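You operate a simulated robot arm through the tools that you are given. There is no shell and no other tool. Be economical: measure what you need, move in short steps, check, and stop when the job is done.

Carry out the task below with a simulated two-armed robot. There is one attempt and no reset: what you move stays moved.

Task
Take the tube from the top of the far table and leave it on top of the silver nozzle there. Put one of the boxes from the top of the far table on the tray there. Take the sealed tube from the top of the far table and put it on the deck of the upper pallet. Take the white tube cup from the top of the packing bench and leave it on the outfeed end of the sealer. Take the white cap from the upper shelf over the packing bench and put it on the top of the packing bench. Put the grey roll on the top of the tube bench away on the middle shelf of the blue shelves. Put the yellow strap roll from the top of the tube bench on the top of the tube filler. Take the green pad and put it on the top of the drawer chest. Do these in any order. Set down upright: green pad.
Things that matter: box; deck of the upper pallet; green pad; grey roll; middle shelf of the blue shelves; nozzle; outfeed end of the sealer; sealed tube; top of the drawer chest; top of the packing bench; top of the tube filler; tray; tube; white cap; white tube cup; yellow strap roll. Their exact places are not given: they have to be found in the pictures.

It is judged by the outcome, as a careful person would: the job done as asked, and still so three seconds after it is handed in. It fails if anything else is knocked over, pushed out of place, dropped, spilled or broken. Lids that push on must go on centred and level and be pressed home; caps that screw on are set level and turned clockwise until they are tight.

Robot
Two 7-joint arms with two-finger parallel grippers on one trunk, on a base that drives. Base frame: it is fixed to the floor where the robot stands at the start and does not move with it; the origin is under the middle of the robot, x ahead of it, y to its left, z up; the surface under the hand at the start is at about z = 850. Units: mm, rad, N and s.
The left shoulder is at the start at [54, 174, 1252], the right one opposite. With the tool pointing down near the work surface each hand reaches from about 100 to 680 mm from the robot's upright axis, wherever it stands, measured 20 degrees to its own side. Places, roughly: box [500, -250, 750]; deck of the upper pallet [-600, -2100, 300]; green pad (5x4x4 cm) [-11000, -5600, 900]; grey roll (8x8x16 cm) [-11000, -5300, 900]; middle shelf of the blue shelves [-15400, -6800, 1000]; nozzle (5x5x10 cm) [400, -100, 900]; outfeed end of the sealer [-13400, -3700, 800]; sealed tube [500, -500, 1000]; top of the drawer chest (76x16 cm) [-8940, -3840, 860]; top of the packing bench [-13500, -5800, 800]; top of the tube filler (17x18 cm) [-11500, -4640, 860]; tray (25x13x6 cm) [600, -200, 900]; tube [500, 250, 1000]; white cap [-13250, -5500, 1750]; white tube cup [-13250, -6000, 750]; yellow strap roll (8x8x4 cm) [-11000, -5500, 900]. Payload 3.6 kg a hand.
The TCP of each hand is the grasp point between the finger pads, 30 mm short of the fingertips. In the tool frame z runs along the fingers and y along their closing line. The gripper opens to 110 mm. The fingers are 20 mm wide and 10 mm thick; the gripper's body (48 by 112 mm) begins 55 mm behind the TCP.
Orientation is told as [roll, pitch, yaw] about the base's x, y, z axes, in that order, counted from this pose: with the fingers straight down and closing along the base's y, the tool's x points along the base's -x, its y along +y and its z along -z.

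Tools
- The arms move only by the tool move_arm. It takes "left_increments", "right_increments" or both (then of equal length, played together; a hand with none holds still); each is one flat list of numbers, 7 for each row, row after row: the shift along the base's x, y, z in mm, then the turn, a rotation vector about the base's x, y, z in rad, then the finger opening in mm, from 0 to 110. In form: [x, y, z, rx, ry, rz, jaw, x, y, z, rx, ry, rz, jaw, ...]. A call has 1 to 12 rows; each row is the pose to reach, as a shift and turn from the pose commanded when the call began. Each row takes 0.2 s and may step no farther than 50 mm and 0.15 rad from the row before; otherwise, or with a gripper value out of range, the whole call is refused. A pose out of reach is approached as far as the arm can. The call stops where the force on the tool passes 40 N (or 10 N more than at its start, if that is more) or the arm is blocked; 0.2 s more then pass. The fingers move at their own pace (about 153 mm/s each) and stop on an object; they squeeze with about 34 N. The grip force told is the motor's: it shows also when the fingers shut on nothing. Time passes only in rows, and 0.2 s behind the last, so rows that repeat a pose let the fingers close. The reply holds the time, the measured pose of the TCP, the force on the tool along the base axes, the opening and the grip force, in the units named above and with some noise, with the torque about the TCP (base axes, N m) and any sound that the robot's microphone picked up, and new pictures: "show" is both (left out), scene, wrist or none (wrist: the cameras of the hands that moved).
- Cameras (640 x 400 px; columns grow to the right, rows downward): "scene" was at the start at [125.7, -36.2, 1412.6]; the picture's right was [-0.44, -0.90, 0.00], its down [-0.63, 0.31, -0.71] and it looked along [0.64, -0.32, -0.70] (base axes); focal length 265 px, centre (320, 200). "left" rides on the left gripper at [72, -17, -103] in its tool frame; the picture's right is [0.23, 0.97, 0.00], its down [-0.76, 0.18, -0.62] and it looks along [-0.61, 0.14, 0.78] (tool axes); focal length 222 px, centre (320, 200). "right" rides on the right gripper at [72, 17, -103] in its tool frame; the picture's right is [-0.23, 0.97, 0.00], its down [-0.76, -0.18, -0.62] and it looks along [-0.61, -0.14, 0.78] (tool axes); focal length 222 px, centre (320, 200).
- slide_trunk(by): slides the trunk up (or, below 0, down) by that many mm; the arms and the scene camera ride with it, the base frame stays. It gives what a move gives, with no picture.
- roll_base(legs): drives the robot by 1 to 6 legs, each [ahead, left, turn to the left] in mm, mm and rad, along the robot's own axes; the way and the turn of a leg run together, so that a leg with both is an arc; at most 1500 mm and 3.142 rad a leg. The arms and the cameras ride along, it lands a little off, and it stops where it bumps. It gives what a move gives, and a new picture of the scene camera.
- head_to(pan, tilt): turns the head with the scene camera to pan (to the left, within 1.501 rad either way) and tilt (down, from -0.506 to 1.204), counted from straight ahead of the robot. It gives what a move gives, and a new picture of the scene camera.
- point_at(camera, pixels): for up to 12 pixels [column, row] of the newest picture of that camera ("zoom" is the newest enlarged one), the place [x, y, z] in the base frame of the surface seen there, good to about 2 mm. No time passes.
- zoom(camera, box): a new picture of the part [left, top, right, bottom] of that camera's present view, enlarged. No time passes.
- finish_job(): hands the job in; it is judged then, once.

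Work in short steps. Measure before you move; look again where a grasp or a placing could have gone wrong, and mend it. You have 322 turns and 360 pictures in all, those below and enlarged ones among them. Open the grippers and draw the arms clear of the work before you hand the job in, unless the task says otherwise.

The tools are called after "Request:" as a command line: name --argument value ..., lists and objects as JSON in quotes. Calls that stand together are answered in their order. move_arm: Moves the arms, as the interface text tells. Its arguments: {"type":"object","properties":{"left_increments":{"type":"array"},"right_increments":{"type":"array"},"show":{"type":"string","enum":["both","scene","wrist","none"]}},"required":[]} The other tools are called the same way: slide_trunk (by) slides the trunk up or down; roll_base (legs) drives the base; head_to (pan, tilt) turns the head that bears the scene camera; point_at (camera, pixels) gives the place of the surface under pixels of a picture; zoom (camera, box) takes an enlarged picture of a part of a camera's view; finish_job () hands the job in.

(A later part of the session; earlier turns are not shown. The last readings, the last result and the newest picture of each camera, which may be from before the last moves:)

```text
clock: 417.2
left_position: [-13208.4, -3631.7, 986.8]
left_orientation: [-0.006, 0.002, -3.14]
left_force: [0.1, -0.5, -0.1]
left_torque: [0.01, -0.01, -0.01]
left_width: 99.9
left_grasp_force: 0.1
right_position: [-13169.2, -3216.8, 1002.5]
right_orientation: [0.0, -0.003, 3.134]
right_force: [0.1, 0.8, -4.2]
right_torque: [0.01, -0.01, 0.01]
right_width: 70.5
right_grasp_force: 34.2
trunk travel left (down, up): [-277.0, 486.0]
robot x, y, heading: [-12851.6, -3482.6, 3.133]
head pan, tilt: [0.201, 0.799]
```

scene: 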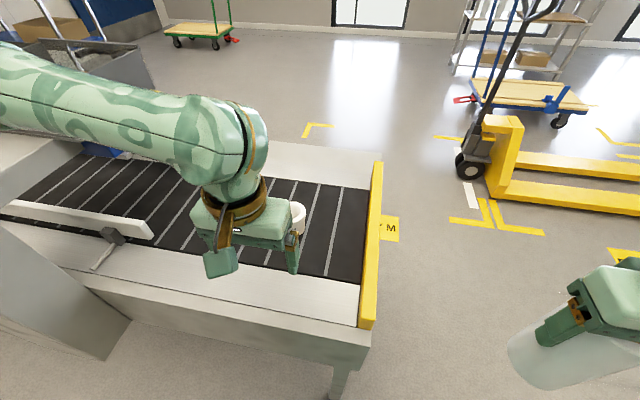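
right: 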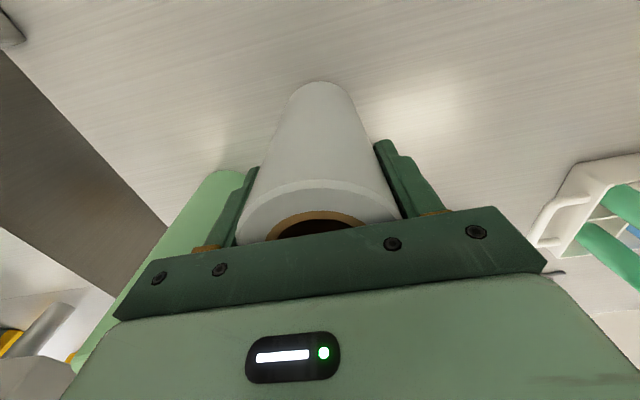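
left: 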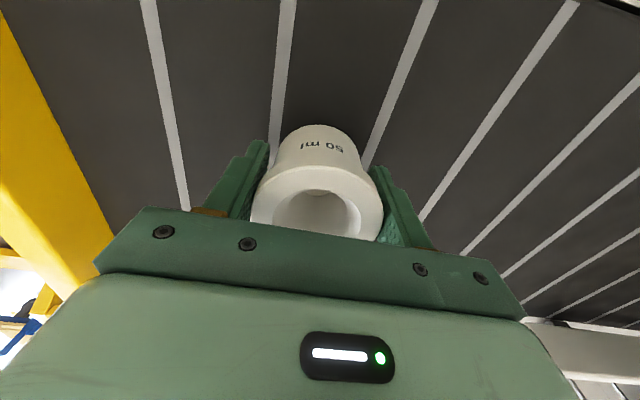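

Cup is on the outfeed. Measure obstacles west: yellow truck, hopper stand, green trolley, shelves.

Request:
head_to --pan 0.2 --tilt 0.4

Request:
point_at --camera "scene" --pixels '[[445, 250], [470, 275], [435, 210], [420, 230], [150, 180], [230, 135], [200, 140], [70, 150], [140, 170], [360, 230], [300, 150], [110, 140]]'

```text
clock: 418.0
left_position: [-13209.9, -3629.2, 986.3]
left_orientation: [-0.007, 0.003, -3.14]
left_force: [-0.6, 0.0, 0.1]
left_torque: [0.01, -0.02, 0.0]
left_width: 99.9
left_grasp_force: 0.0
right_position: [-13169.5, -3215.6, 1002.3]
right_orientation: [0.0, -0.002, 3.135]
right_force: [0.3, -0.6, -3.5]
right_torque: [-0.01, -0.05, -0.01]
right_width: 70.5
right_grasp_force: 34.0
trunk travel left (down, up): [-277.0, 486.0]
robot x, y, heading: [-12851.2, -3480.1, 3.136]
head pan, tilt: [0.201, 0.4]
```

scene: 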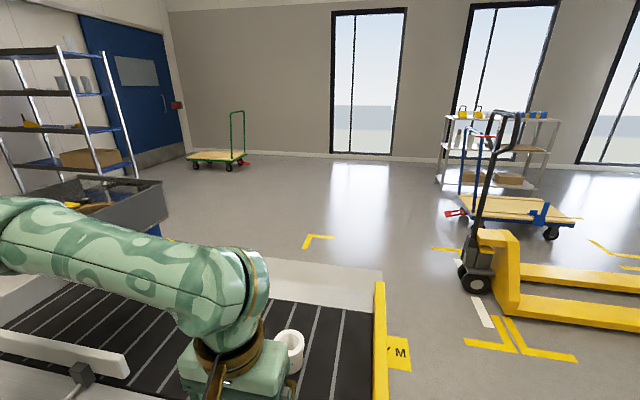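

```text
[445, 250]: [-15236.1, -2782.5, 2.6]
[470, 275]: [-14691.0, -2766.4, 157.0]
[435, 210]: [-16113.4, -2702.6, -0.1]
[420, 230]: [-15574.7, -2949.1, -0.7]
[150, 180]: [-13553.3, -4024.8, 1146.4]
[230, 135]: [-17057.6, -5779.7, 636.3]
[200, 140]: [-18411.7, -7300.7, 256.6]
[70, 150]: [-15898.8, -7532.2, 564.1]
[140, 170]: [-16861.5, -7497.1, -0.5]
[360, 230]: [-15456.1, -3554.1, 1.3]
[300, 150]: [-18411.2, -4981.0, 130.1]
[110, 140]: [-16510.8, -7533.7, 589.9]
```

Request:
point_at --camera "scene" --pixels '[[488, 160], [495, 115], [520, 120], [512, 300], [560, 305], [630, 325], [500, 240], [380, 290], [340, 265]]'

```text
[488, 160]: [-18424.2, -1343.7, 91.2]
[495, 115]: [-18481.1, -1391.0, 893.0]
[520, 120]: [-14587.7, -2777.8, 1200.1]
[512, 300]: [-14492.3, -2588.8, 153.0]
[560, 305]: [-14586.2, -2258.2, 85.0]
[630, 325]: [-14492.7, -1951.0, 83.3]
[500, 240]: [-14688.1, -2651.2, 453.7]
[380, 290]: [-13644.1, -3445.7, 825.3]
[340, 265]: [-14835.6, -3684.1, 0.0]
```

Path clear: back, shift right to y≈−3050, ahead to x≈−14000, turn left, go south.

Request:
roll_base --legs '[[-250, 0, 0], [0, -430, 0], [1400, 0, 0], [0, 0, 1.575], [500, -200, 0]]'

Request:
head_to --pan -0.1 --tilt 0.35

```text
clock: 435.2
left_position: [-14031.3, -3907.0, 986.0]
left_orientation: [-0.007, 0.004, -1.558]
left_force: [-0.6, 0.2, 0.1]
left_torque: [0.01, 0.0, 0.02]
left_width: 100.0
left_grasp_force: 0.0
right_position: [-14446.2, -3872.7, 1002.2]
right_orientation: [0.001, 0.0, -1.569]
right_force: [0.6, 0.3, -4.4]
right_torque: [0.03, 0.02, 0.02]
right_width: 70.7
right_grasp_force: 33.6
trunk travel left (down, up): [-277.0, 486.0]
robot x, y, heading: [-14181.0, -3549.4, -1.568]
head pan, tilt: [0.201, 0.4]
```

scene: 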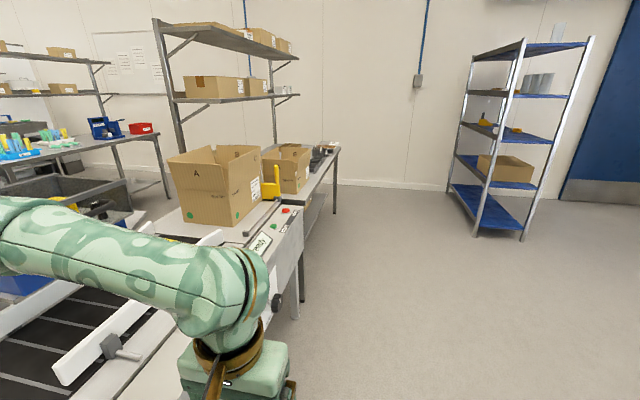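

```text
clock: 436.0
left_position: [-14031.0, -3907.0, 987.1]
left_orientation: [-0.006, 0.001, -1.559]
left_force: [1.2, 0.1, -0.3]
left_torque: [-0.01, 0.01, -0.02]
left_width: 100.0
left_grasp_force: 0.0
right_position: [-14445.0, -3870.8, 1002.9]
right_orientation: [-0.001, 0.002, -1.568]
right_force: [0.3, -0.1, -4.3]
right_torque: [0.03, -0.01, -0.02]
right_width: 70.6
right_grasp_force: 33.9
trunk travel left (down, up): [-277.0, 486.0]
robot x, y, heading: [-14184.1, -3549.4, -1.563]
head pan, tilt: [-0.099, 0.351]
```

scene: 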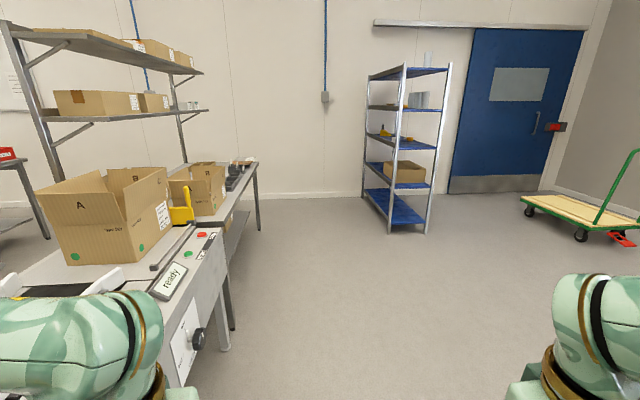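

Measure the shelves.

Request:
zoom --camera "scene" --box '[350, 50, 460, 240]'

Request:
point_at --camera "scene" --pixels '[[391, 228], [427, 228], [364, 190], [410, 145], [396, 141], [375, 134], [404, 112], [400, 185], [372, 106], [380, 140], [245, 225], [225, 345]]'

```text
2.11 times, centred on (405, 145) of scene
```

zoom: 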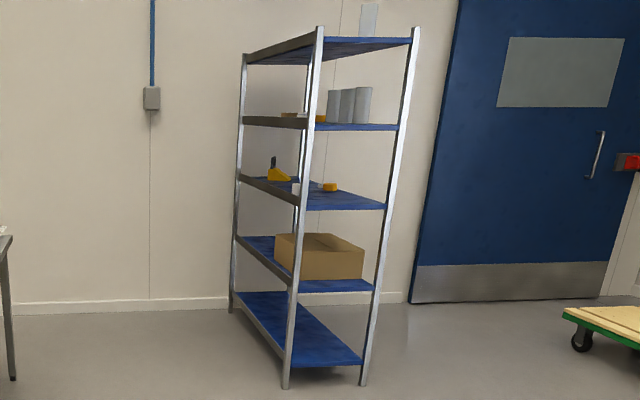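

```text
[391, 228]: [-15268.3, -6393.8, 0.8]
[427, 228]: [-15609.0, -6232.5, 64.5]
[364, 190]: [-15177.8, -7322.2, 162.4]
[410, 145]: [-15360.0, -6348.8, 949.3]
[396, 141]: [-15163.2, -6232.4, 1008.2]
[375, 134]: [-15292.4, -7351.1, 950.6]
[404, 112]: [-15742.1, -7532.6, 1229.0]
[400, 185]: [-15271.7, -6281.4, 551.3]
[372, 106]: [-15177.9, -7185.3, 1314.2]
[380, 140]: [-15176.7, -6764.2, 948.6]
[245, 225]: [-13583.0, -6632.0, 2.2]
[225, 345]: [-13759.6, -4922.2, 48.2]
```

The middle shelf (z≈950, next shelf ≈1310) is too low for a tool-down wrist above a 161 mm roll, so I must regrasp the roll with a tilted hand. I'll use the sealer's outfeed bed as a rest: turn left to face it.

Request:
roll_base --legs '[[0, 0, 1.568], [130, -90, 0]]'

Request:
head_to --pan -0.2 --tilt 0.75

```text
clock: 441.2
left_position: [-13690.9, -3490.3, 987.1]
left_orientation: [-0.008, 0.004, -0.002]
left_force: [0.2, 0.2, 0.2]
left_torque: [-0.02, 0.06, 0.01]
left_width: 100.0
left_grasp_force: 0.0
right_position: [-13732.7, -3905.5, 1002.6]
right_orientation: [0.0, -0.001, -0.01]
right_force: [0.4, -0.2, -4.5]
right_torque: [0.0, 0.03, 0.01]
right_width: 70.6
right_grasp_force: 33.9
trunk travel left (down, up): [-277.0, 486.0]
robot x, y, heading: [-14055.4, -3635.2, -0.011]
head pan, tilt: [-0.099, 0.351]
```

scene: 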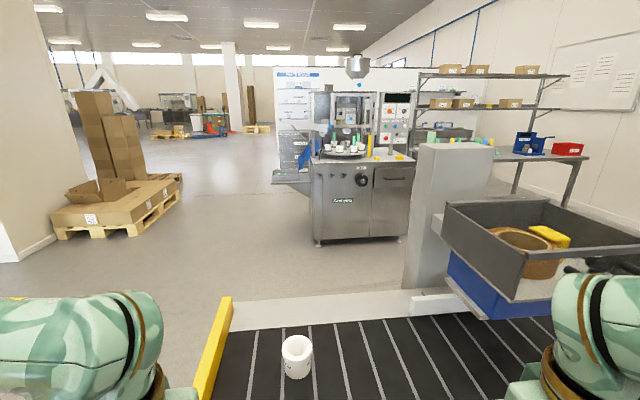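

```text
clock: 442.1
left_position: [-13692.3, -3490.0, 986.2]
left_orientation: [-0.007, 0.0, -0.004]
left_force: [-0.1, 0.0, 0.5]
left_torque: [-0.02, 0.0, -0.01]
left_width: 100.0
left_grasp_force: 0.1
right_position: [-13734.9, -3904.6, 1001.8]
right_orientation: [0.001, 0.001, -0.011]
right_force: [-0.2, 0.6, -4.5]
right_torque: [-0.01, 0.09, -0.02]
right_width: 70.5
right_grasp_force: 33.9
trunk travel left (down, up): [-277.0, 486.0]
robot x, y, heading: [-14053.4, -3638.2, -0.011]
head pan, tilt: [-0.201, 0.75]
```

scene: 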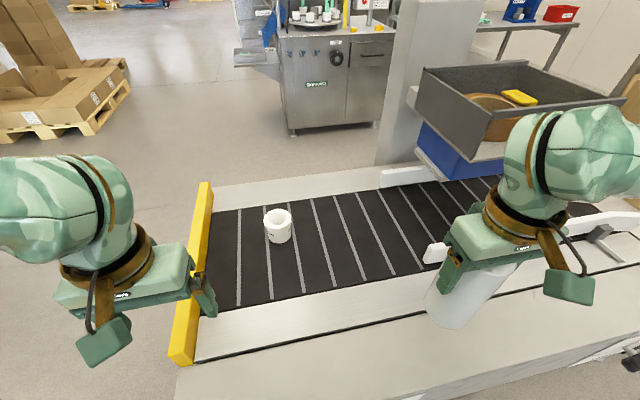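

Measure belt spots and guide tip.

Request:
point_at --camera "scene" --pixels '[[350, 240], [370, 250], [435, 250], [385, 178], [400, 300], [280, 232], [340, 310], [430, 100], [420, 80]]'

```text
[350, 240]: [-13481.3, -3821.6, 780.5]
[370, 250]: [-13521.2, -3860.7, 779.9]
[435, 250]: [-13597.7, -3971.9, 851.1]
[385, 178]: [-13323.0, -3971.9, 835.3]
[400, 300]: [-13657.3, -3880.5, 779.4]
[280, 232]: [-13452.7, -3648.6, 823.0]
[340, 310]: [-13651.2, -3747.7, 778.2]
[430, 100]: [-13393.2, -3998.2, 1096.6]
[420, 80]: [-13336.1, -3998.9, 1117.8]
```

Request:
point_at --camera "scene" --pixels '[[480, 130], [500, 105], [425, 95], [620, 100], [455, 150], [480, 160]]'

```text
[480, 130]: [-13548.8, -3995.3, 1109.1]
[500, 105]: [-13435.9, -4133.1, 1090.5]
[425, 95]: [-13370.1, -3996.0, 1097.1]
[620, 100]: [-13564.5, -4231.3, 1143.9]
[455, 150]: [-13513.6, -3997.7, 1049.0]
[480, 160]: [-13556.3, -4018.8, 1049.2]
```

Place the roll at about (−13530,−3745): move over, then lower to near contact.

Request:
move_arm --right_increments '[35, 30, 0, 0, 0, 0, 40, 70, 60, 0, 0, 0, 0, 40, 105, 90, 0, 0, 0, 0, 40, 140, 115, 0, 0, 0, 0, 40, 175, 140, 0, 0, 0, 0, 40, 205, 160, 0, 0, 0, 0, 40, 205, 160, -40, 0, 0, 0, 40, 205, 160, -80, 0, 0, 0, 40, 205, 160, -98, 0, 0, 0, 40, 205, 160, -98, 0, 0, 0, 40]' --show "both"

```text
clock: 444.3
left_position: [-13692.3, -3490.2, 986.3]
left_orientation: [-0.009, 0.002, -0.004]
left_force: [-0.2, -0.3, 0.9]
left_torque: [0.0, 0.02, 0.0]
left_width: 99.7
left_grasp_force: 0.1
right_position: [-13530.1, -3742.9, 904.2]
right_orientation: [-0.004, 0.0, -0.01]
right_force: [0.0, 0.7, -3.8]
right_torque: [0.01, 0.01, -0.01]
right_width: 70.3
right_grasp_force: 33.8
trunk travel left (down, up): [-277.0, 486.0]
robot x, y, heading: [-14054.5, -3636.7, -0.007]
head pan, tilt: [-0.201, 0.75]
```

scene: 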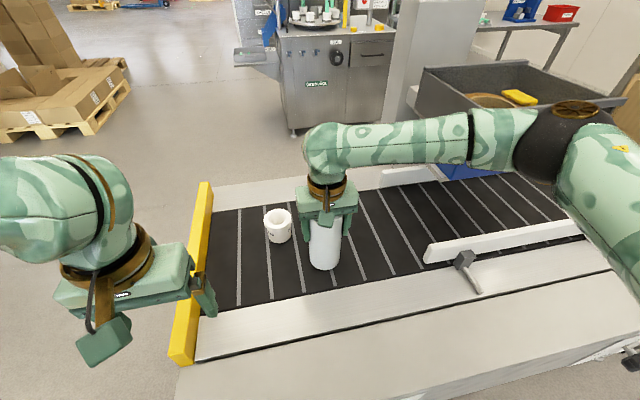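
right: 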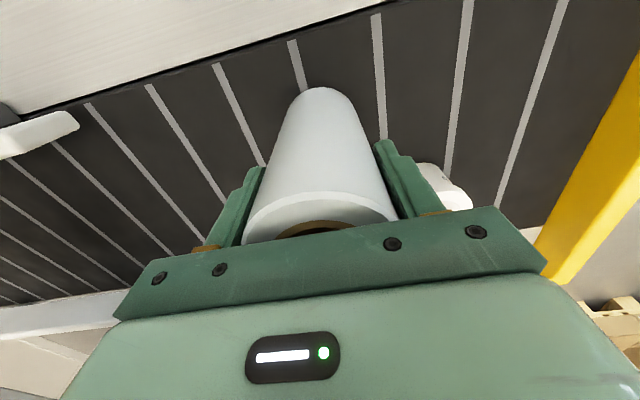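

Lower to contact.

Request:
move_arm --right_increments '[0, 0, -3, 0, 0, 0, 40, 0, 0, -5, 0, 0, 0, 40, 0, 0, -6.5, 0, 0, 0, 40, 0, 0, -8, 0, 0, 0, 40, 0, 0, -9, 0, 0, 0, 40]' --show "none"

Request:
point_at --camera "scene" --pixels '[[550, 130], [530, 150], [440, 130], [590, 150]]'

```text
clock: 445.5
left_position: [-13694.1, -3489.7, 986.4]
left_orientation: [-0.009, 0.001, -0.002]
left_force: [-0.6, 0.8, 0.2]
left_torque: [-0.04, -0.02, 0.0]
left_width: 100.0
left_grasp_force: 0.0
right_position: [-13528.3, -3744.0, 897.0]
right_orientation: [0.0, -0.004, -0.011]
right_force: [0.8, -1.1, 6.9]
right_torque: [-0.11, 0.12, 0.09]
right_width: 70.5
right_grasp_force: 33.6
trunk travel left (down, up): [-277.0, 486.0]
robot x, y, heading: [-14049.1, -3635.8, -0.012]
head pan, tilt: [-0.201, 0.75]
```

```text
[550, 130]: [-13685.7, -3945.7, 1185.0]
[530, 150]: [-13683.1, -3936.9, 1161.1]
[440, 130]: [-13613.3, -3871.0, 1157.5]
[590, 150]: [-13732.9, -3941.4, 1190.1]
```

Contact. Open, withdraw along −x, then tilt the hand forward in free space.

Request:
move_arm --right_increments '[0, 0, 0.5, 0, 0, 0, 90, 0, 0, 0.5, 0, 0, 0, 110, 0, 0, 3, 0, 0, 0, 110, -30, 0, 5, 0, 0, 0, 110, -70, 0, 5, 0, 0, 0, 110, -115, 0, 10, 0, 0, 0, 110, -150, 0, 30, 0, 0, 0, 110]' --show "scene"

Request:
move_arm --right_increments '[0, 0, 15, 0, -0.14, 0, 110, 0, 0, 25, 0, -0.28, 0, 110, 0, 0, 35, 0, -0.42, 0, 110, 0, 0, 45, 0, -0.56, 0, 110, 0, 0, 50, 0, -0.7, 0, 110, 0, 0, 50, 0, -0.84, 0, 110, 0, 0, 50, 0, -0.96, 0, 110, 0, 0, 50, 0, -0.96, 0, 110]' --show "both"

```text
clock: 447.1
left_position: [-13692.5, -3489.8, 986.5]
left_orientation: [-0.008, 0.001, -0.004]
left_force: [-0.1, -0.4, 0.6]
left_torque: [0.0, -0.04, 0.0]
left_width: 100.0
left_grasp_force: 0.0
right_position: [-13680.4, -3744.3, 926.0]
right_orientation: [-0.001, -0.002, -0.013]
right_force: [-0.3, -0.7, -0.2]
right_torque: [0.02, 0.0, -0.01]
right_width: 109.9
right_grasp_force: 0.0
trunk travel left (down, up): [-277.0, 486.0]
robot x, y, heading: [-14051.9, -3637.4, -0.015]
head pan, tilt: [-0.201, 0.75]
```

scene: 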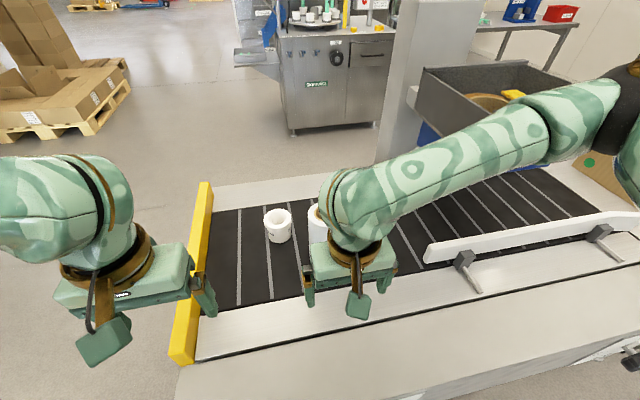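

```text
clock: 448.9
left_position: [-13692.2, -3489.0, 985.4]
left_orientation: [-0.008, 0.002, -0.001]
left_force: [-0.2, 1.0, 0.2]
left_torque: [-0.04, 0.03, -0.01]
left_width: 100.0
left_grasp_force: 0.1
right_position: [-13653.6, -3725.2, 961.0]
right_orientation: [0.016, -0.963, -0.02]
right_force: [-0.4, -0.4, 0.1]
right_torque: [0.0, 0.0, -0.03]
right_width: 109.9
right_grasp_force: 0.0
right hand out of reach, approached as far as the arm can: row 4, 5, 6, 7, 8
trunk travel left (down, up): [-277.0, 486.0]
robot x, y, heading: [-14052.9, -3639.3, -0.008]
head pan, tilt: [-0.201, 0.75]
```

scene: 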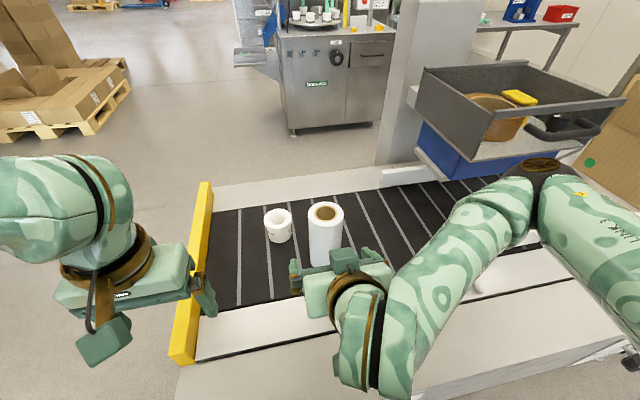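
right: 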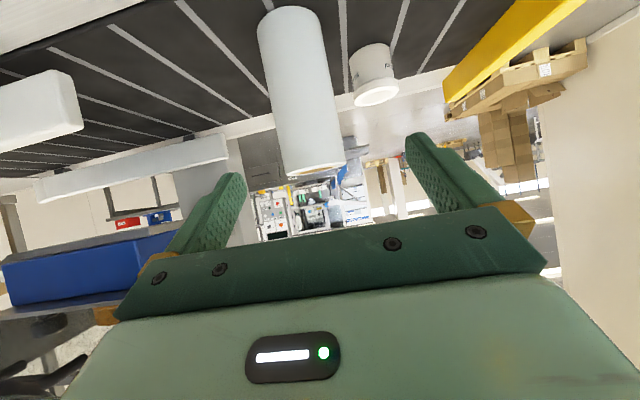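

Tilted grasp pose is reachable. Move forward a bit and to the roll's y, then check actual pose.

Request:
move_arm --right_increments '[30, 0, -20, 0, 0, 0, 110, 50, 0, -50, 0, 0, 0, 110, 50, 0, -50, 0, 0, 0, 110]' --show "none"

```text
clock: 449.7
left_position: [-13692.3, -3489.1, 986.0]
left_orientation: [-0.009, 0.003, -0.004]
left_force: [0.1, -0.3, 0.2]
left_torque: [0.01, -0.02, 0.0]
left_width: 99.8
left_grasp_force: 0.2
right_position: [-13604.1, -3725.4, 912.4]
right_orientation: [0.014, -0.962, -0.019]
right_force: [-0.2, 0.7, 0.1]
right_torque: [0.01, 0.01, 0.03]
right_width: 109.9
right_grasp_force: 0.1
trunk travel left (down, up): [-277.0, 486.0]
robot x, y, heading: [-14053.1, -3636.9, -0.01]
head pan, tilt: [-0.201, 0.75]
```

Request:
move_arm --right_increments '[-10, -10, -15, 0, 0, 0, 110, -10, -19, -46, -0.014, 0, 0.01, 110, -10, -19, -46, -0.014, 0, 0.01, 110]' --show "both"

Request:
point_at --camera "scene" --pixels '[[310, 215], [342, 215], [326, 212], [326, 225], [325, 240]]'

```text
clock: 450.5
left_position: [-13691.9, -3489.4, 985.8]
left_orientation: [-0.009, 0.002, -0.003]
left_force: [-0.3, 1.1, -0.2]
left_torque: [-0.01, -0.02, -0.04]
left_width: 100.1
left_grasp_force: 0.1
right_position: [-13614.3, -3745.2, 868.3]
right_orientation: [-0.01, -0.962, 0.011]
right_force: [-0.2, -0.2, -0.9]
right_torque: [-0.01, 0.0, -0.04]
right_width: 110.0
right_grasp_force: 0.0
trunk travel left (down, up): [-277.0, 486.0]
robot x, y, heading: [-14051.7, -3637.7, -0.007]
head pan, tilt: [-0.201, 0.75]
```

scene: 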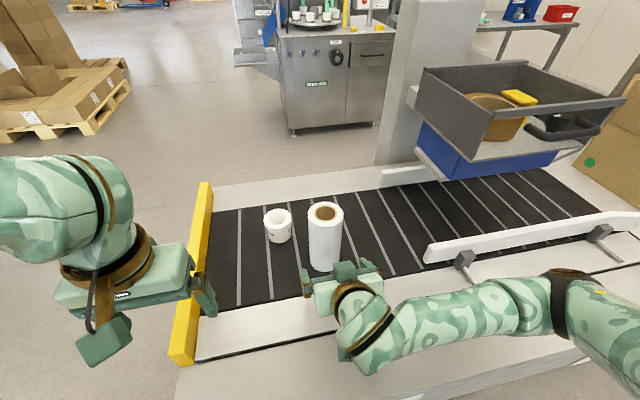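
right: 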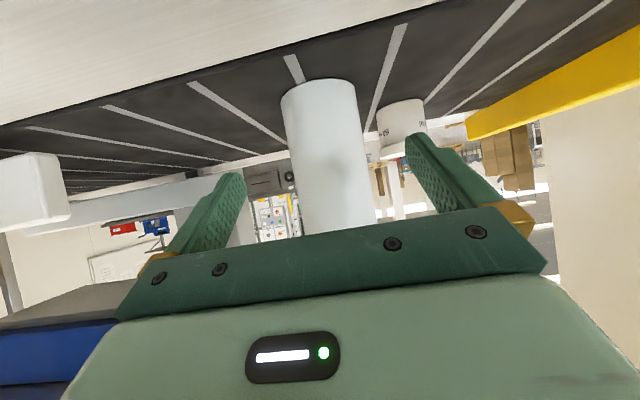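

```text
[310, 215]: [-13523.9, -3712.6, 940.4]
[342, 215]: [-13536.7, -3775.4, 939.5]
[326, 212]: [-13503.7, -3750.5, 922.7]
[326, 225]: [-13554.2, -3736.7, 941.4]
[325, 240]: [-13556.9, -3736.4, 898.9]
```

Roll centre ≈(−13522,−3744.5), centred between fingers. Advance 80 mm and close.

Request:
move_arm --right_increments '[30, 1, -1, 0, 0, 0, 110, 60, 1, -1, 0, 0, 0, 110, 80, 1, -1, 0, 0, 0, 110, 80, 1, -1, 0, 0, 0, 90, 80, 1, -1, 0, 0, 0, 50, 80, 1, -1, 0, 0, 0, 40, 80, 1, -1, 0, 0, 0, 40]' --show "both"

```text
clock: 452.1
left_position: [-13691.2, -3489.8, 986.4]
left_orientation: [-0.009, 0.003, -0.003]
left_force: [0.3, -0.2, 0.0]
left_torque: [-0.02, -0.03, -0.02]
left_width: 99.9
left_grasp_force: 0.1
right_position: [-13534.1, -3743.4, 865.4]
right_orientation: [-0.01, -0.96, 0.011]
right_force: [-1.5, -0.1, -0.6]
right_torque: [0.01, 0.03, 0.04]
right_width: 70.5
right_grasp_force: 33.9
trunk travel left (down, up): [-277.0, 486.0]
robot x, y, heading: [-14057.0, -3634.6, -0.007]
head pan, tilt: [-0.201, 0.75]
```

scene: 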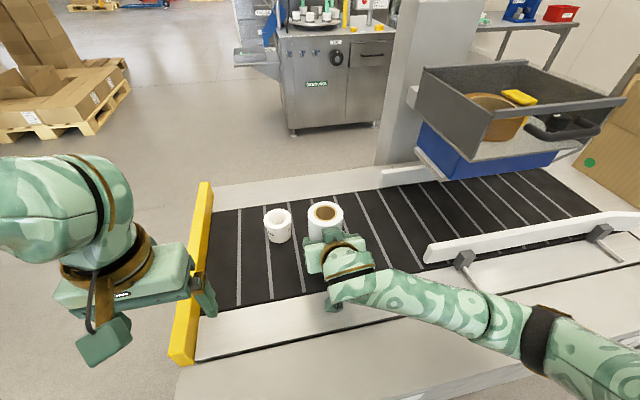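
right: 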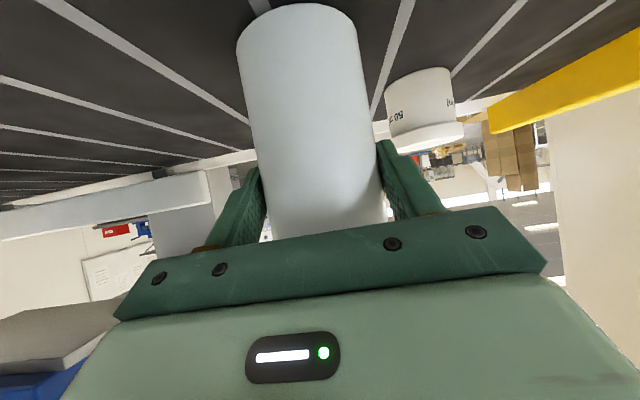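

Regrasped at 70.5 mm with tilt. Lift 150 and retract a little.

Request:
move_arm --right_increments '[0, 0, 20, 0, 0, 0, 40, 0, 0, 60, 0, 0, 0, 40, 0, 0, 100, 0, 0, 0, 40, 0, 0, 140, 0, 0, 0, 40, -30, 0, 160, 0, 0, 0, 40, -65, 0, 170, 0, 0, 0, 40]' --show "scene"

```text
clock: 453.6
left_position: [-13691.1, -3490.0, 986.9]
left_orientation: [-0.01, 0.002, -0.003]
left_force: [0.4, -0.1, -0.4]
left_torque: [-0.02, -0.01, 0.0]
left_width: 99.8
left_grasp_force: 0.1
right_position: [-13578.6, -3783.5, 1063.2]
right_orientation: [-0.351, -1.058, 0.247]
right_force: [-0.1, 0.3, -4.6]
right_torque: [-0.02, 0.06, 0.04]
right_width: 70.1
right_grasp_force: 34.1
trunk travel left (down, up): [-277.0, 486.0]
robot x, y, heading: [-14055.9, -3638.6, -0.007]
head pan, tilt: [-0.201, 0.75]
stopped in row 6 (right hand): the arm was blocked; the commanded pose is now the measured one
```

scene: 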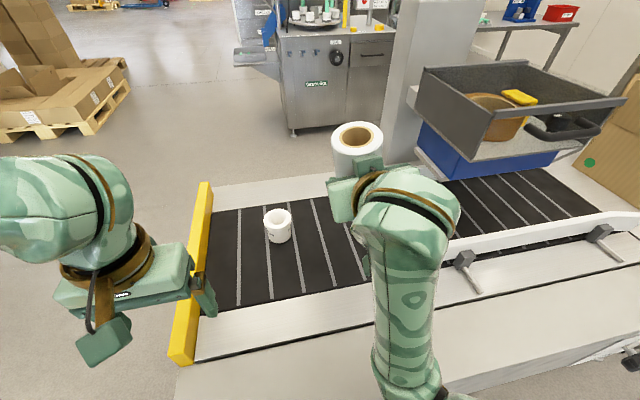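

The arm ran into a joint limit when retracting tilted and skewed. Go back to the extended pose with the right orientation.

Request:
move_arm --right_increments '[15, 13, -10, 0.06, 0.04, 0.017, 40, 30, 27, -25, 0.12, 0.08, 0.034, 40, 45, 40, -45, 0.175, 0.121, 0.05, 40, 45, 40, -45, 0.175, 0.121, 0.05, 40]' --show "both"

```text
clock: 454.3
left_position: [-13692.0, -3489.9, 986.6]
left_orientation: [-0.006, 0.001, -0.005]
left_force: [-0.3, 0.4, 0.2]
left_torque: [0.01, 0.0, 0.04]
left_width: 100.0
left_grasp_force: 0.1
right_position: [-13542.5, -3798.1, 1016.7]
right_orientation: [-0.368, -0.965, 0.242]
right_force: [0.4, -0.1, -4.1]
right_torque: [0.02, 0.07, 0.03]
right_width: 70.2
right_grasp_force: 33.5
trunk travel left (down, up): [-277.0, 486.0]
robot x, y, heading: [-14051.3, -3637.6, -0.008]
head pan, tilt: [-0.201, 0.75]
stopped in row 3 (right hand): the arm was blocked; the commanded pose is now the measured one
```

scene: 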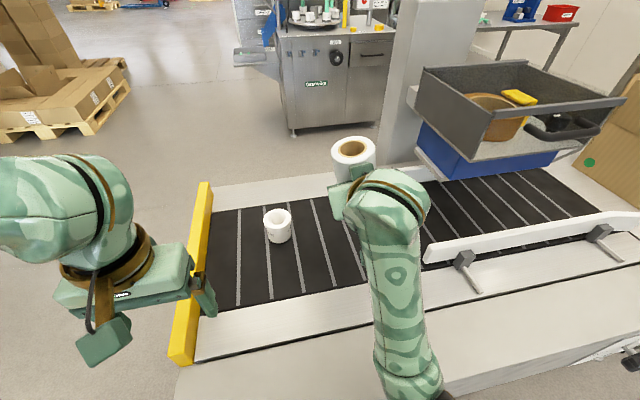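
right: 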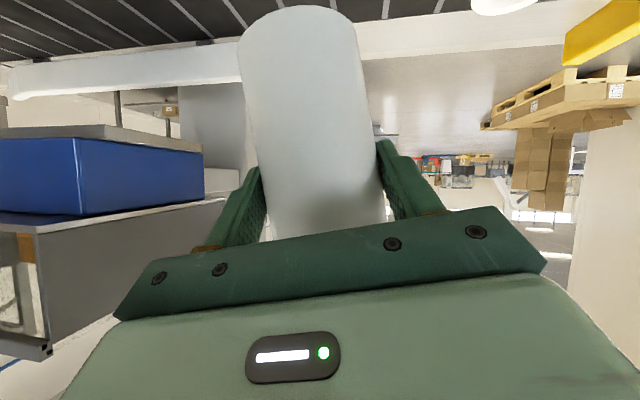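

Request:
point_at --camera "scene" --pixels '[[385, 220], [395, 290], [405, 350], [415, 390], [440, 395], [500, 370]]'

Request:
head_to --pan -0.5 --tilt 1.15

```text
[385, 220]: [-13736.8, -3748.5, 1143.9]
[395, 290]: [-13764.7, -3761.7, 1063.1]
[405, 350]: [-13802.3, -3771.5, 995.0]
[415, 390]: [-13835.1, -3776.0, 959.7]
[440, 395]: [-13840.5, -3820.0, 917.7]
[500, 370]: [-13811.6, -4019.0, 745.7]
```

```text
clock: 455.2
left_position: [-13691.4, -3489.8, 986.6]
left_orientation: [-0.01, 0.001, -0.002]
left_force: [0.6, -0.3, -0.4]
left_torque: [0.02, 0.0, 0.01]
left_width: 100.0
left_grasp_force: 0.0
right_position: [-13543.2, -3798.5, 1017.7]
right_orientation: [-0.366, -0.964, 0.24]
right_force: [-0.3, -0.3, -5.0]
right_torque: [0.02, 0.05, 0.02]
right_width: 70.4
right_grasp_force: 34.1
trunk travel left (down, up): [-277.0, 486.0]
robot x, y, heading: [-14051.2, -3640.6, -0.01]
head pan, tilt: [-0.499, 1.15]
```

scene: 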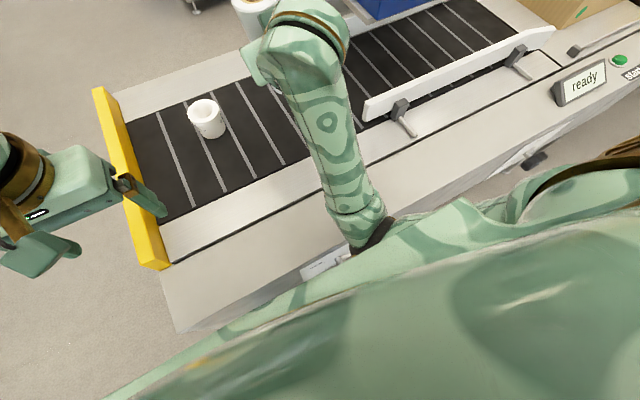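

The elbow folded low between me and the sealer. Back the base off 400 mm to free it.

Request:
roll_base --legs '[[-400, 0, 0]]'

Request:
move_arm --right_increments '[15, 13, 0, 0.06, 0.04, 0.017, 40, 30, 27, 0, 0.12, 0.08, 0.034, 40, 50, 40, 0, 0.175, 0.121, 0.05, 40, 70, 40, 0, 0.175, 0.121, 0.05, 40]' --show "scene"

```text
clock: 457.7
left_position: [-14096.8, -3486.0, 987.3]
left_orientation: [-0.01, 0.001, 0.001]
left_force: [0.3, -0.1, 0.1]
left_torque: [0.0, -0.05, -0.01]
left_width: 100.1
left_grasp_force: 0.0
right_position: [-13946.0, -3794.1, 1017.3]
right_orientation: [-0.367, -0.962, 0.245]
right_force: [-0.1, -0.5, -5.1]
right_torque: [0.03, 0.06, 0.01]
right_width: 70.3
right_grasp_force: 34.2
trunk travel left (down, up): [-277.0, 486.0]
robot x, y, heading: [-14455.5, -3635.7, -0.008]
head pan, tilt: [-0.499, 1.15]
```

scene: 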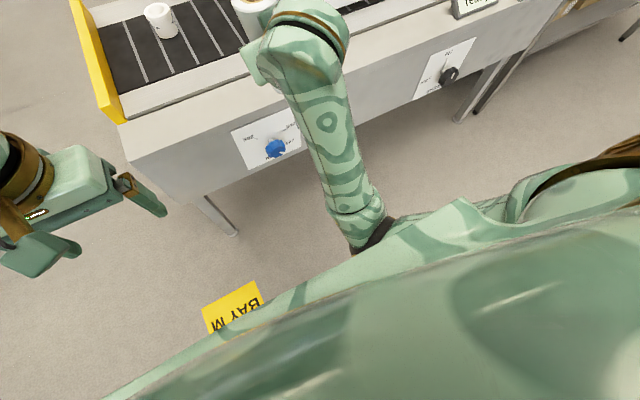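

```text
clock: 458.9
left_position: [-14095.9, -3485.6, 986.9]
left_orientation: [-0.007, 0.002, 0.001]
left_force: [0.2, -0.2, 0.2]
left_torque: [0.01, 0.02, 0.01]
left_width: 100.1
left_grasp_force: 0.1
right_position: [-13872.0, -3780.7, 1011.0]
right_orientation: [-0.157, -0.865, 0.087]
right_force: [1.1, -0.3, -4.4]
right_torque: [-0.01, 0.08, 0.0]
right_width: 70.3
right_grasp_force: 33.9
trunk travel left (down, up): [-277.0, 486.0]
robot x, y, heading: [-14455.7, -3629.6, -0.007]
head pan, tilt: [-0.499, 1.15]
stopped in row 4 (right hand): the arm was blocked; the commanded pose is now the measured one
```

scene: 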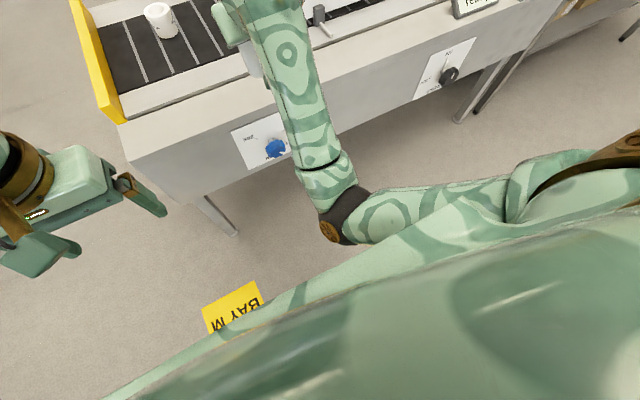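

Back off further to be clear of the sealer, then extend the hand forward while correcting orientation.

Request:
roll_base --legs '[[-300, 0, 0]]'

Request:
move_arm --right_increments '[20, 10, 10, 0.03, -0.03, 0.013, 40, 40, 20, 20, 0.06, -0.06, 0.026, 40, 60, 30, 30, 0.1, -0.09, 0.038, 40, 80, 40, 40, 0.1, -0.09, 0.038, 40]' --show "both"

```text
clock: 460.9
left_position: [-14391.8, -3483.8, 987.1]
left_orientation: [-0.009, 0.001, -0.002]
left_force: [0.5, 1.3, 0.1]
left_torque: [0.0, -0.02, 0.01]
left_width: 100.0
left_grasp_force: 0.1
right_position: [-14170.0, -3779.4, 1010.4]
right_orientation: [-0.155, -0.867, 0.087]
right_force: [-0.8, 0.4, -3.7]
right_torque: [-0.01, 0.01, 0.01]
right_width: 70.5
right_grasp_force: 34.5
trunk travel left (down, up): [-277.0, 486.0]
robot x, y, heading: [-14752.8, -3632.6, -0.01]
head pan, tilt: [-0.499, 1.15]
```

scene: 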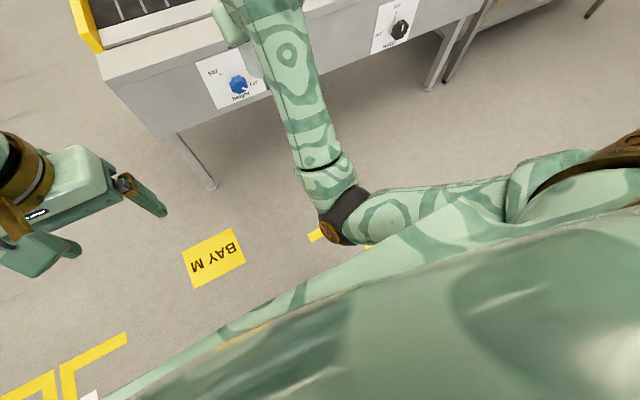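

```text
clock: 461.9
left_position: [-14391.2, -3483.7, 985.9]
left_orientation: [-0.007, 0.001, -0.002]
left_force: [0.3, -0.1, 0.2]
left_torque: [0.04, 0.01, 0.0]
left_width: 100.2
left_grasp_force: 0.1
right_position: [-14088.0, -3740.1, 1048.3]
right_orientation: [0.004, -0.959, -0.002]
right_force: [0.2, 0.1, -4.9]
right_torque: [0.01, 0.07, 0.01]
right_width: 70.2
right_grasp_force: 34.1
trunk travel left (down, up): [-277.0, 486.0]
robot x, y, heading: [-14752.4, -3629.8, -0.009]
head pan, tilt: [-0.499, 1.15]
```

scene: 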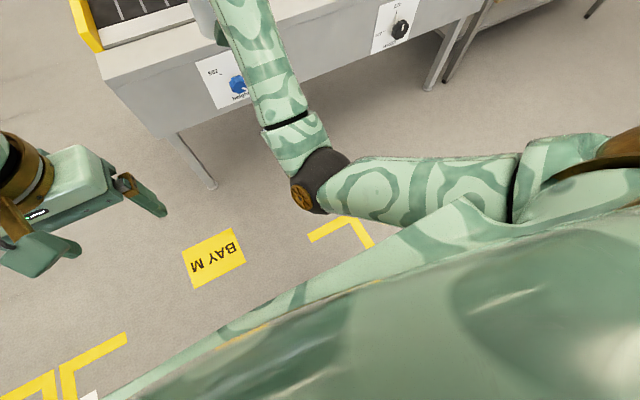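
right: 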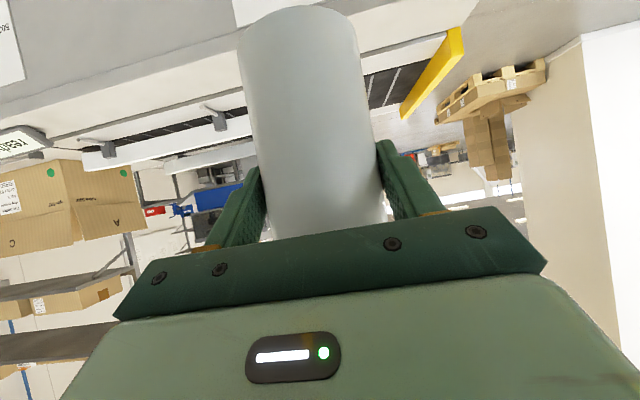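

Roll upright again, arm extended. Drive to the blue shelves: turn right to face −y, go south with lateral shift to x≈−14350, then turn right to face −x.

Request:
roll_base --legs '[[0, 0, -1.56], [1000, 200, 0], [1000, 200, 0], [850, 0, 0]]'

Request:
head_to --pan -0.8 --tilt 0.3

```text
clock: 480.0
left_position: [-14410.1, -6864.8, 986.8]
left_orientation: [-0.01, 0.003, -1.648]
left_force: [0.4, 0.0, -0.1]
left_torque: [-0.01, -0.01, 0.0]
left_width: 100.0
left_grasp_force: 0.1
right_position: [-14688.0, -7147.4, 1049.7]
right_orientation: [0.001, -0.957, -1.644]
right_force: [-0.1, -1.5, -4.0]
right_torque: [0.07, 0.03, 0.01]
right_width: 70.6
right_grasp_force: 34.2
trunk travel left (down, up): [-277.0, 486.0]
robot x, y, heading: [-14530.7, -6495.9, -1.657]
head pan, tilt: [-0.499, 1.15]
```

scene: 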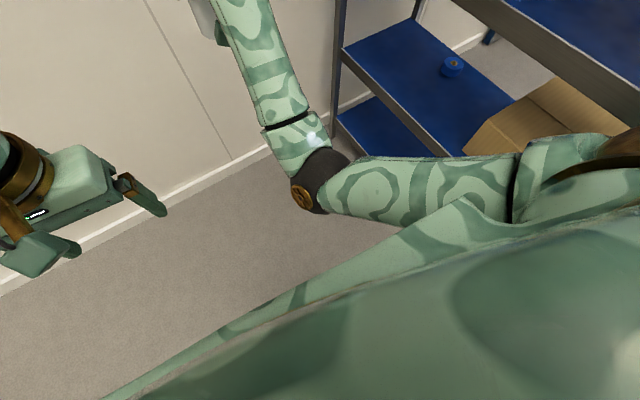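

```text
clock: 481.2
left_position: [-14409.6, -6864.3, 986.5]
left_orientation: [-0.009, 0.001, -1.648]
left_force: [-0.2, 0.7, -0.4]
left_torque: [0.0, -0.01, 0.01]
left_width: 100.1
left_grasp_force: 0.1
right_position: [-14688.0, -7147.2, 1048.9]
right_orientation: [0.0, -0.958, -1.644]
right_force: [-0.1, 0.2, -3.6]
right_torque: [0.08, -0.01, 0.03]
right_width: 70.4
right_grasp_force: 33.9
trunk travel left (down, up): [-277.0, 486.0]
robot x, y, heading: [-14531.7, -6494.2, -1.652]
head pan, tilt: [-0.799, 0.3]
```

scene: 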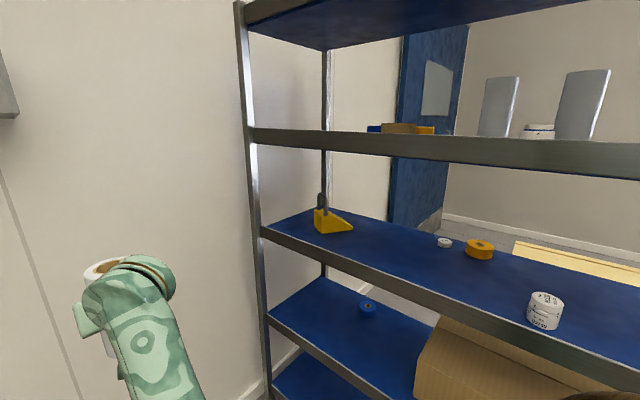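

Measure the middle shelf items and free area.

Request:
point_at --camera "scene" --pixels '[[330, 228], [400, 255], [380, 230], [445, 245], [480, 256], [545, 322], [300, 240], [420, 280], [500, 290], [450, 150], [450, 165], [400, 270]]'

```text
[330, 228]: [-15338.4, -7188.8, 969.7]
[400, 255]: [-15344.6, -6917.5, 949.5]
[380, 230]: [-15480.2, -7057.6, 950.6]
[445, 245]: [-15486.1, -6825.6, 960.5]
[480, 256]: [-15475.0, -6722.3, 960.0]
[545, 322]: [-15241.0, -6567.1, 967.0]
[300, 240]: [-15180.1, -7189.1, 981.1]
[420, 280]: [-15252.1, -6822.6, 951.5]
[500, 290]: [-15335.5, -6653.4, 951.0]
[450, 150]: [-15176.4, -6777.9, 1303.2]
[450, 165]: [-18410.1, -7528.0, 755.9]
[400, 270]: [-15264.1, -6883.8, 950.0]
```

Target (−15270,−6740) on the middle shelf. Shift left, turn right to face −x, then shift left to y≈−6850.

Request:
roll_base --legs '[[0, 190, 0], [0, 0, -1.49], [0, 350, 0]]'

Request:
head_to --pan -0.3 --tilt 0.4

```text
clock: 488.2
left_position: [-14694.8, -7014.8, 985.1]
left_orientation: [-0.01, 0.002, -3.119]
left_force: [0.0, 0.2, 0.4]
left_torque: [0.01, -0.02, 0.0]
left_width: 100.1
left_grasp_force: 0.2
right_position: [-15003.2, -6765.3, 1049.6]
right_orientation: [0.0, -0.957, -3.117]
right_force: [0.0, -1.1, -4.5]
right_torque: [0.01, -0.07, 0.02]
right_width: 70.4
right_grasp_force: 33.9
trunk travel left (down, up): [-277.0, 486.0]
robot x, y, heading: [-14340.5, -6856.2, -3.124]
head pan, tilt: [-0.799, 0.3]
```

scene: 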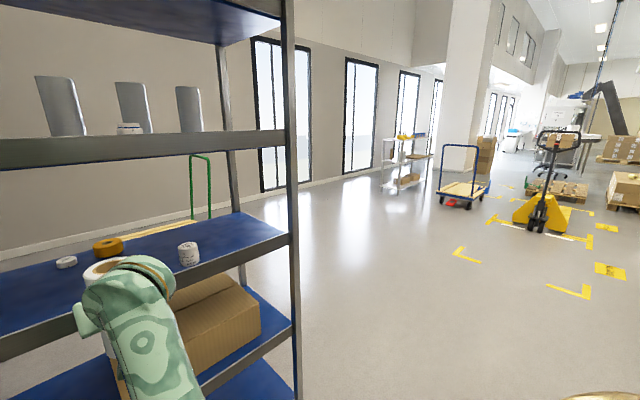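

```text
clock: 489.1
left_position: [-14695.5, -7014.5, 986.3]
left_orientation: [-0.01, 0.002, -3.119]
left_force: [0.2, 0.4, -0.3]
left_torque: [0.01, 0.01, -0.01]
left_width: 99.7
left_grasp_force: 0.1
right_position: [-15004.6, -6765.3, 1049.2]
right_orientation: [-0.001, -0.958, -3.117]
right_force: [0.0, -0.2, -4.5]
right_torque: [-0.01, -0.11, 0.01]
right_width: 70.3
right_grasp_force: 34.1
trunk travel left (down, up): [-277.0, 486.0]
robot x, y, heading: [-14337.4, -6855.1, -3.13]
head pan, tilt: [-0.3, 0.4]
```

scene: 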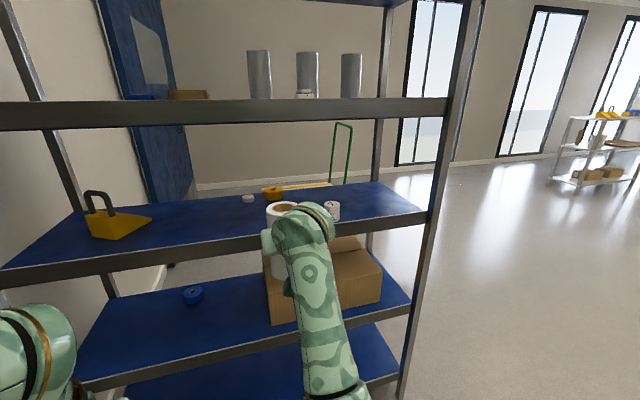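

Request:
zoom --camera "scene" --box '[180, 170, 400, 320]'

Request:
point_at --camera "scene" --pixels '[[200, 246], [200, 252], [200, 258], [200, 264], [200, 235], [200, 120], [200, 126], [400, 217], [285, 240], [282, 208], [332, 210], [270, 195]]'

```text
2.67 times, centred on (290, 245) of scene
```

zoom: 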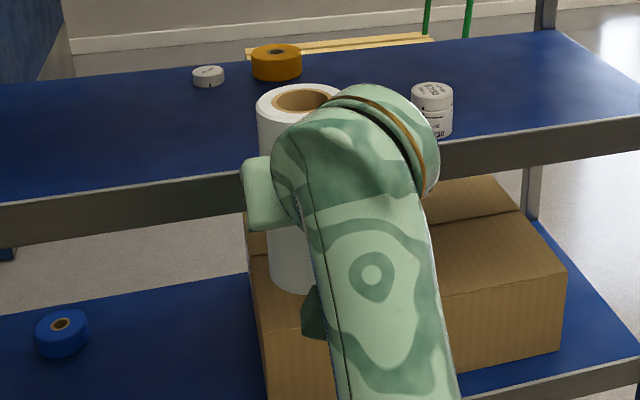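

```text
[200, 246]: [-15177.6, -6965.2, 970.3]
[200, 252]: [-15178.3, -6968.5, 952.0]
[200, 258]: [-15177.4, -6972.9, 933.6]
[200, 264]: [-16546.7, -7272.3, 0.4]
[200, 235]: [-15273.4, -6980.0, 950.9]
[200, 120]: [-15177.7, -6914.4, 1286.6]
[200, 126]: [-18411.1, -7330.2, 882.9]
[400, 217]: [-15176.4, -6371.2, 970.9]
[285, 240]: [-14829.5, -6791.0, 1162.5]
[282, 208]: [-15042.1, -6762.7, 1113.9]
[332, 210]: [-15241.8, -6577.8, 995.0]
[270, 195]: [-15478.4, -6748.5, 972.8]
```

Deck 951, lip top ≈977, beam above ≈1280. Raise trunk 55 mm, then drive ahead 252 mm.

Request:
slide_trunk --by 55

Request:
roll_base --legs '[[130, 0, 0], [120, 0, 0]]'

```text
clock: 490.1
left_position: [-14695.2, -7013.1, 1042.0]
left_orientation: [-0.007, 0.004, -3.118]
left_force: [0.5, -0.3, -0.4]
left_torque: [-0.01, -0.01, 0.0]
left_width: 99.9
left_grasp_force: 0.1
right_position: [-15005.5, -6764.7, 1103.9]
right_orientation: [0.002, -0.957, -3.118]
right_force: [0.3, 0.8, -4.4]
right_torque: [0.03, -0.03, 0.02]
right_width: 70.6
right_grasp_force: 34.2
trunk travel left (down, up): [-332.0, 431.0]
robot x, y, heading: [-14341.9, -6857.0, -3.125]
head pan, tilt: [-0.3, 0.4]
```

```text
clock: 492.2
left_position: [-14941.2, -7018.2, 1042.1]
left_orientation: [-0.008, 0.005, -3.12]
left_force: [-0.3, -0.7, 0.0]
left_torque: [0.02, -0.02, -0.02]
left_width: 100.1
left_grasp_force: 0.0
right_position: [-15250.4, -6767.4, 1103.8]
right_orientation: [0.0, -0.957, -3.119]
right_force: [0.1, 0.3, -5.6]
right_torque: [0.0, -0.1, -0.02]
right_width: 70.6
right_grasp_force: 34.0
trunk travel left (down, up): [-332.0, 431.0]
robot x, y, heading: [-14587.6, -6864.4, -3.126]
head pan, tilt: [-0.3, 0.4]
```

scene: 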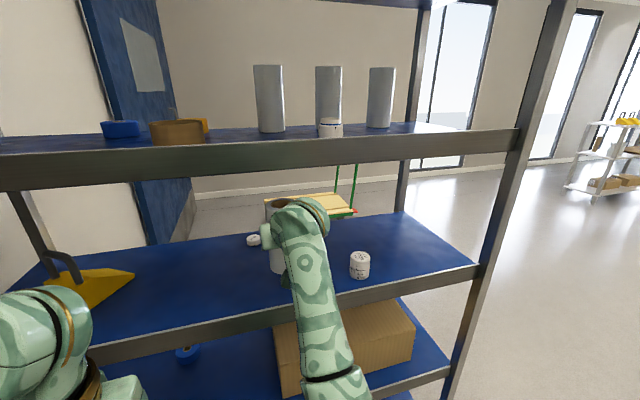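

Check forearm clearance to the lip, then lower.

Request:
point_at --camera "scene" --pixels '[[300, 240], [310, 280], [320, 320], [330, 360]]'

Request:
move_arm --right_increments '[0, 0, -20, 0, 0, 0, 40, 0, 0, -40, 0, 0, 0, 40, 0, 0, -55, 0, 0, 0, 40, 0, 0, -60, 0, 0, 0, 40, 0, 0, -60, 0, 0, 0, 40]' --show "both"

```text
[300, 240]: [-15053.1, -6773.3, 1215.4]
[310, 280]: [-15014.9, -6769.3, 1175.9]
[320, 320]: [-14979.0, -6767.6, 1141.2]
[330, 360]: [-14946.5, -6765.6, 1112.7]
```

```text
clock: 493.4
left_position: [-14941.6, -7017.1, 1042.5]
left_orientation: [-0.009, 0.002, -3.12]
left_force: [0.6, -0.3, -0.2]
left_torque: [-0.01, -0.01, -0.03]
left_width: 99.9
left_grasp_force: 0.0
right_position: [-15251.0, -6761.8, 1049.6]
right_orientation: [-0.011, -0.971, -3.116]
right_force: [-0.4, -0.4, -4.3]
right_torque: [0.03, -0.06, 0.02]
right_width: 70.6
right_grasp_force: 33.6
trunk travel left (down, up): [-332.0, 431.0]
robot x, y, heading: [-14587.7, -6863.6, -3.132]
head pan, tilt: [-0.3, 0.4]
```

scene: 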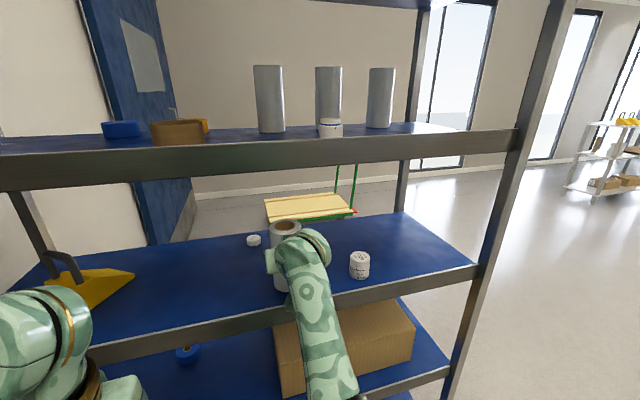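
right: 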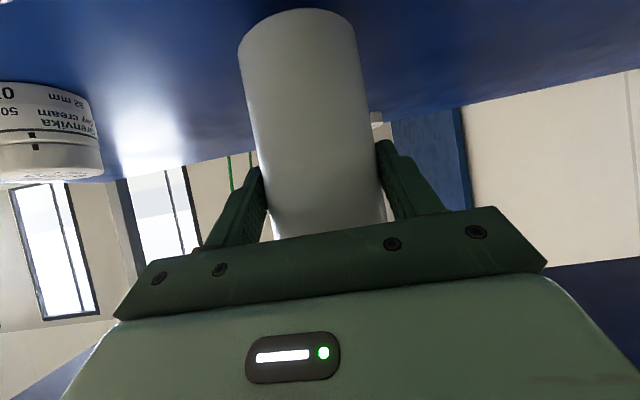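

Bottom ≈965, deck 951. Use small trunk slides for the last part.

Request:
slide_trunk --by -9

Request:
slide_trunk --by -3

```text
clock: 494.0
left_position: [-14939.7, -7017.9, 1032.8]
left_orientation: [-0.009, 0.002, -3.12]
left_force: [-0.3, -1.1, 0.7]
left_torque: [0.03, 0.0, -0.03]
left_width: 99.9
left_grasp_force: 0.1
right_position: [-15250.4, -6764.4, 1038.8]
right_orientation: [-0.016, -0.964, -3.114]
right_force: [-0.8, -0.2, -4.3]
right_torque: [0.01, -0.06, -0.01]
right_width: 70.1
right_grasp_force: 33.9
trunk travel left (down, up): [-323.0, 440.0]
robot x, y, heading: [-14582.2, -6860.2, -3.125]
head pan, tilt: [-0.3, 0.4]
```

```text
clock: 494.5
left_position: [-14941.0, -7017.5, 1029.5]
left_orientation: [-0.007, 0.001, -3.12]
left_force: [-0.3, -0.6, -0.3]
left_torque: [0.03, -0.02, 0.0]
left_width: 100.1
left_grasp_force: 0.1
right_position: [-15249.8, -6762.3, 1035.9]
right_orientation: [-0.015, -0.965, -3.112]
right_force: [-0.6, 0.5, -1.2]
right_torque: [-0.12, -0.02, 0.0]
right_width: 70.5
right_grasp_force: 33.8
trunk travel left (down, up): [-320.0, 443.0]
robot x, y, heading: [-14581.3, -6859.9, -3.129]
head pan, tilt: [-0.3, 0.4]
```

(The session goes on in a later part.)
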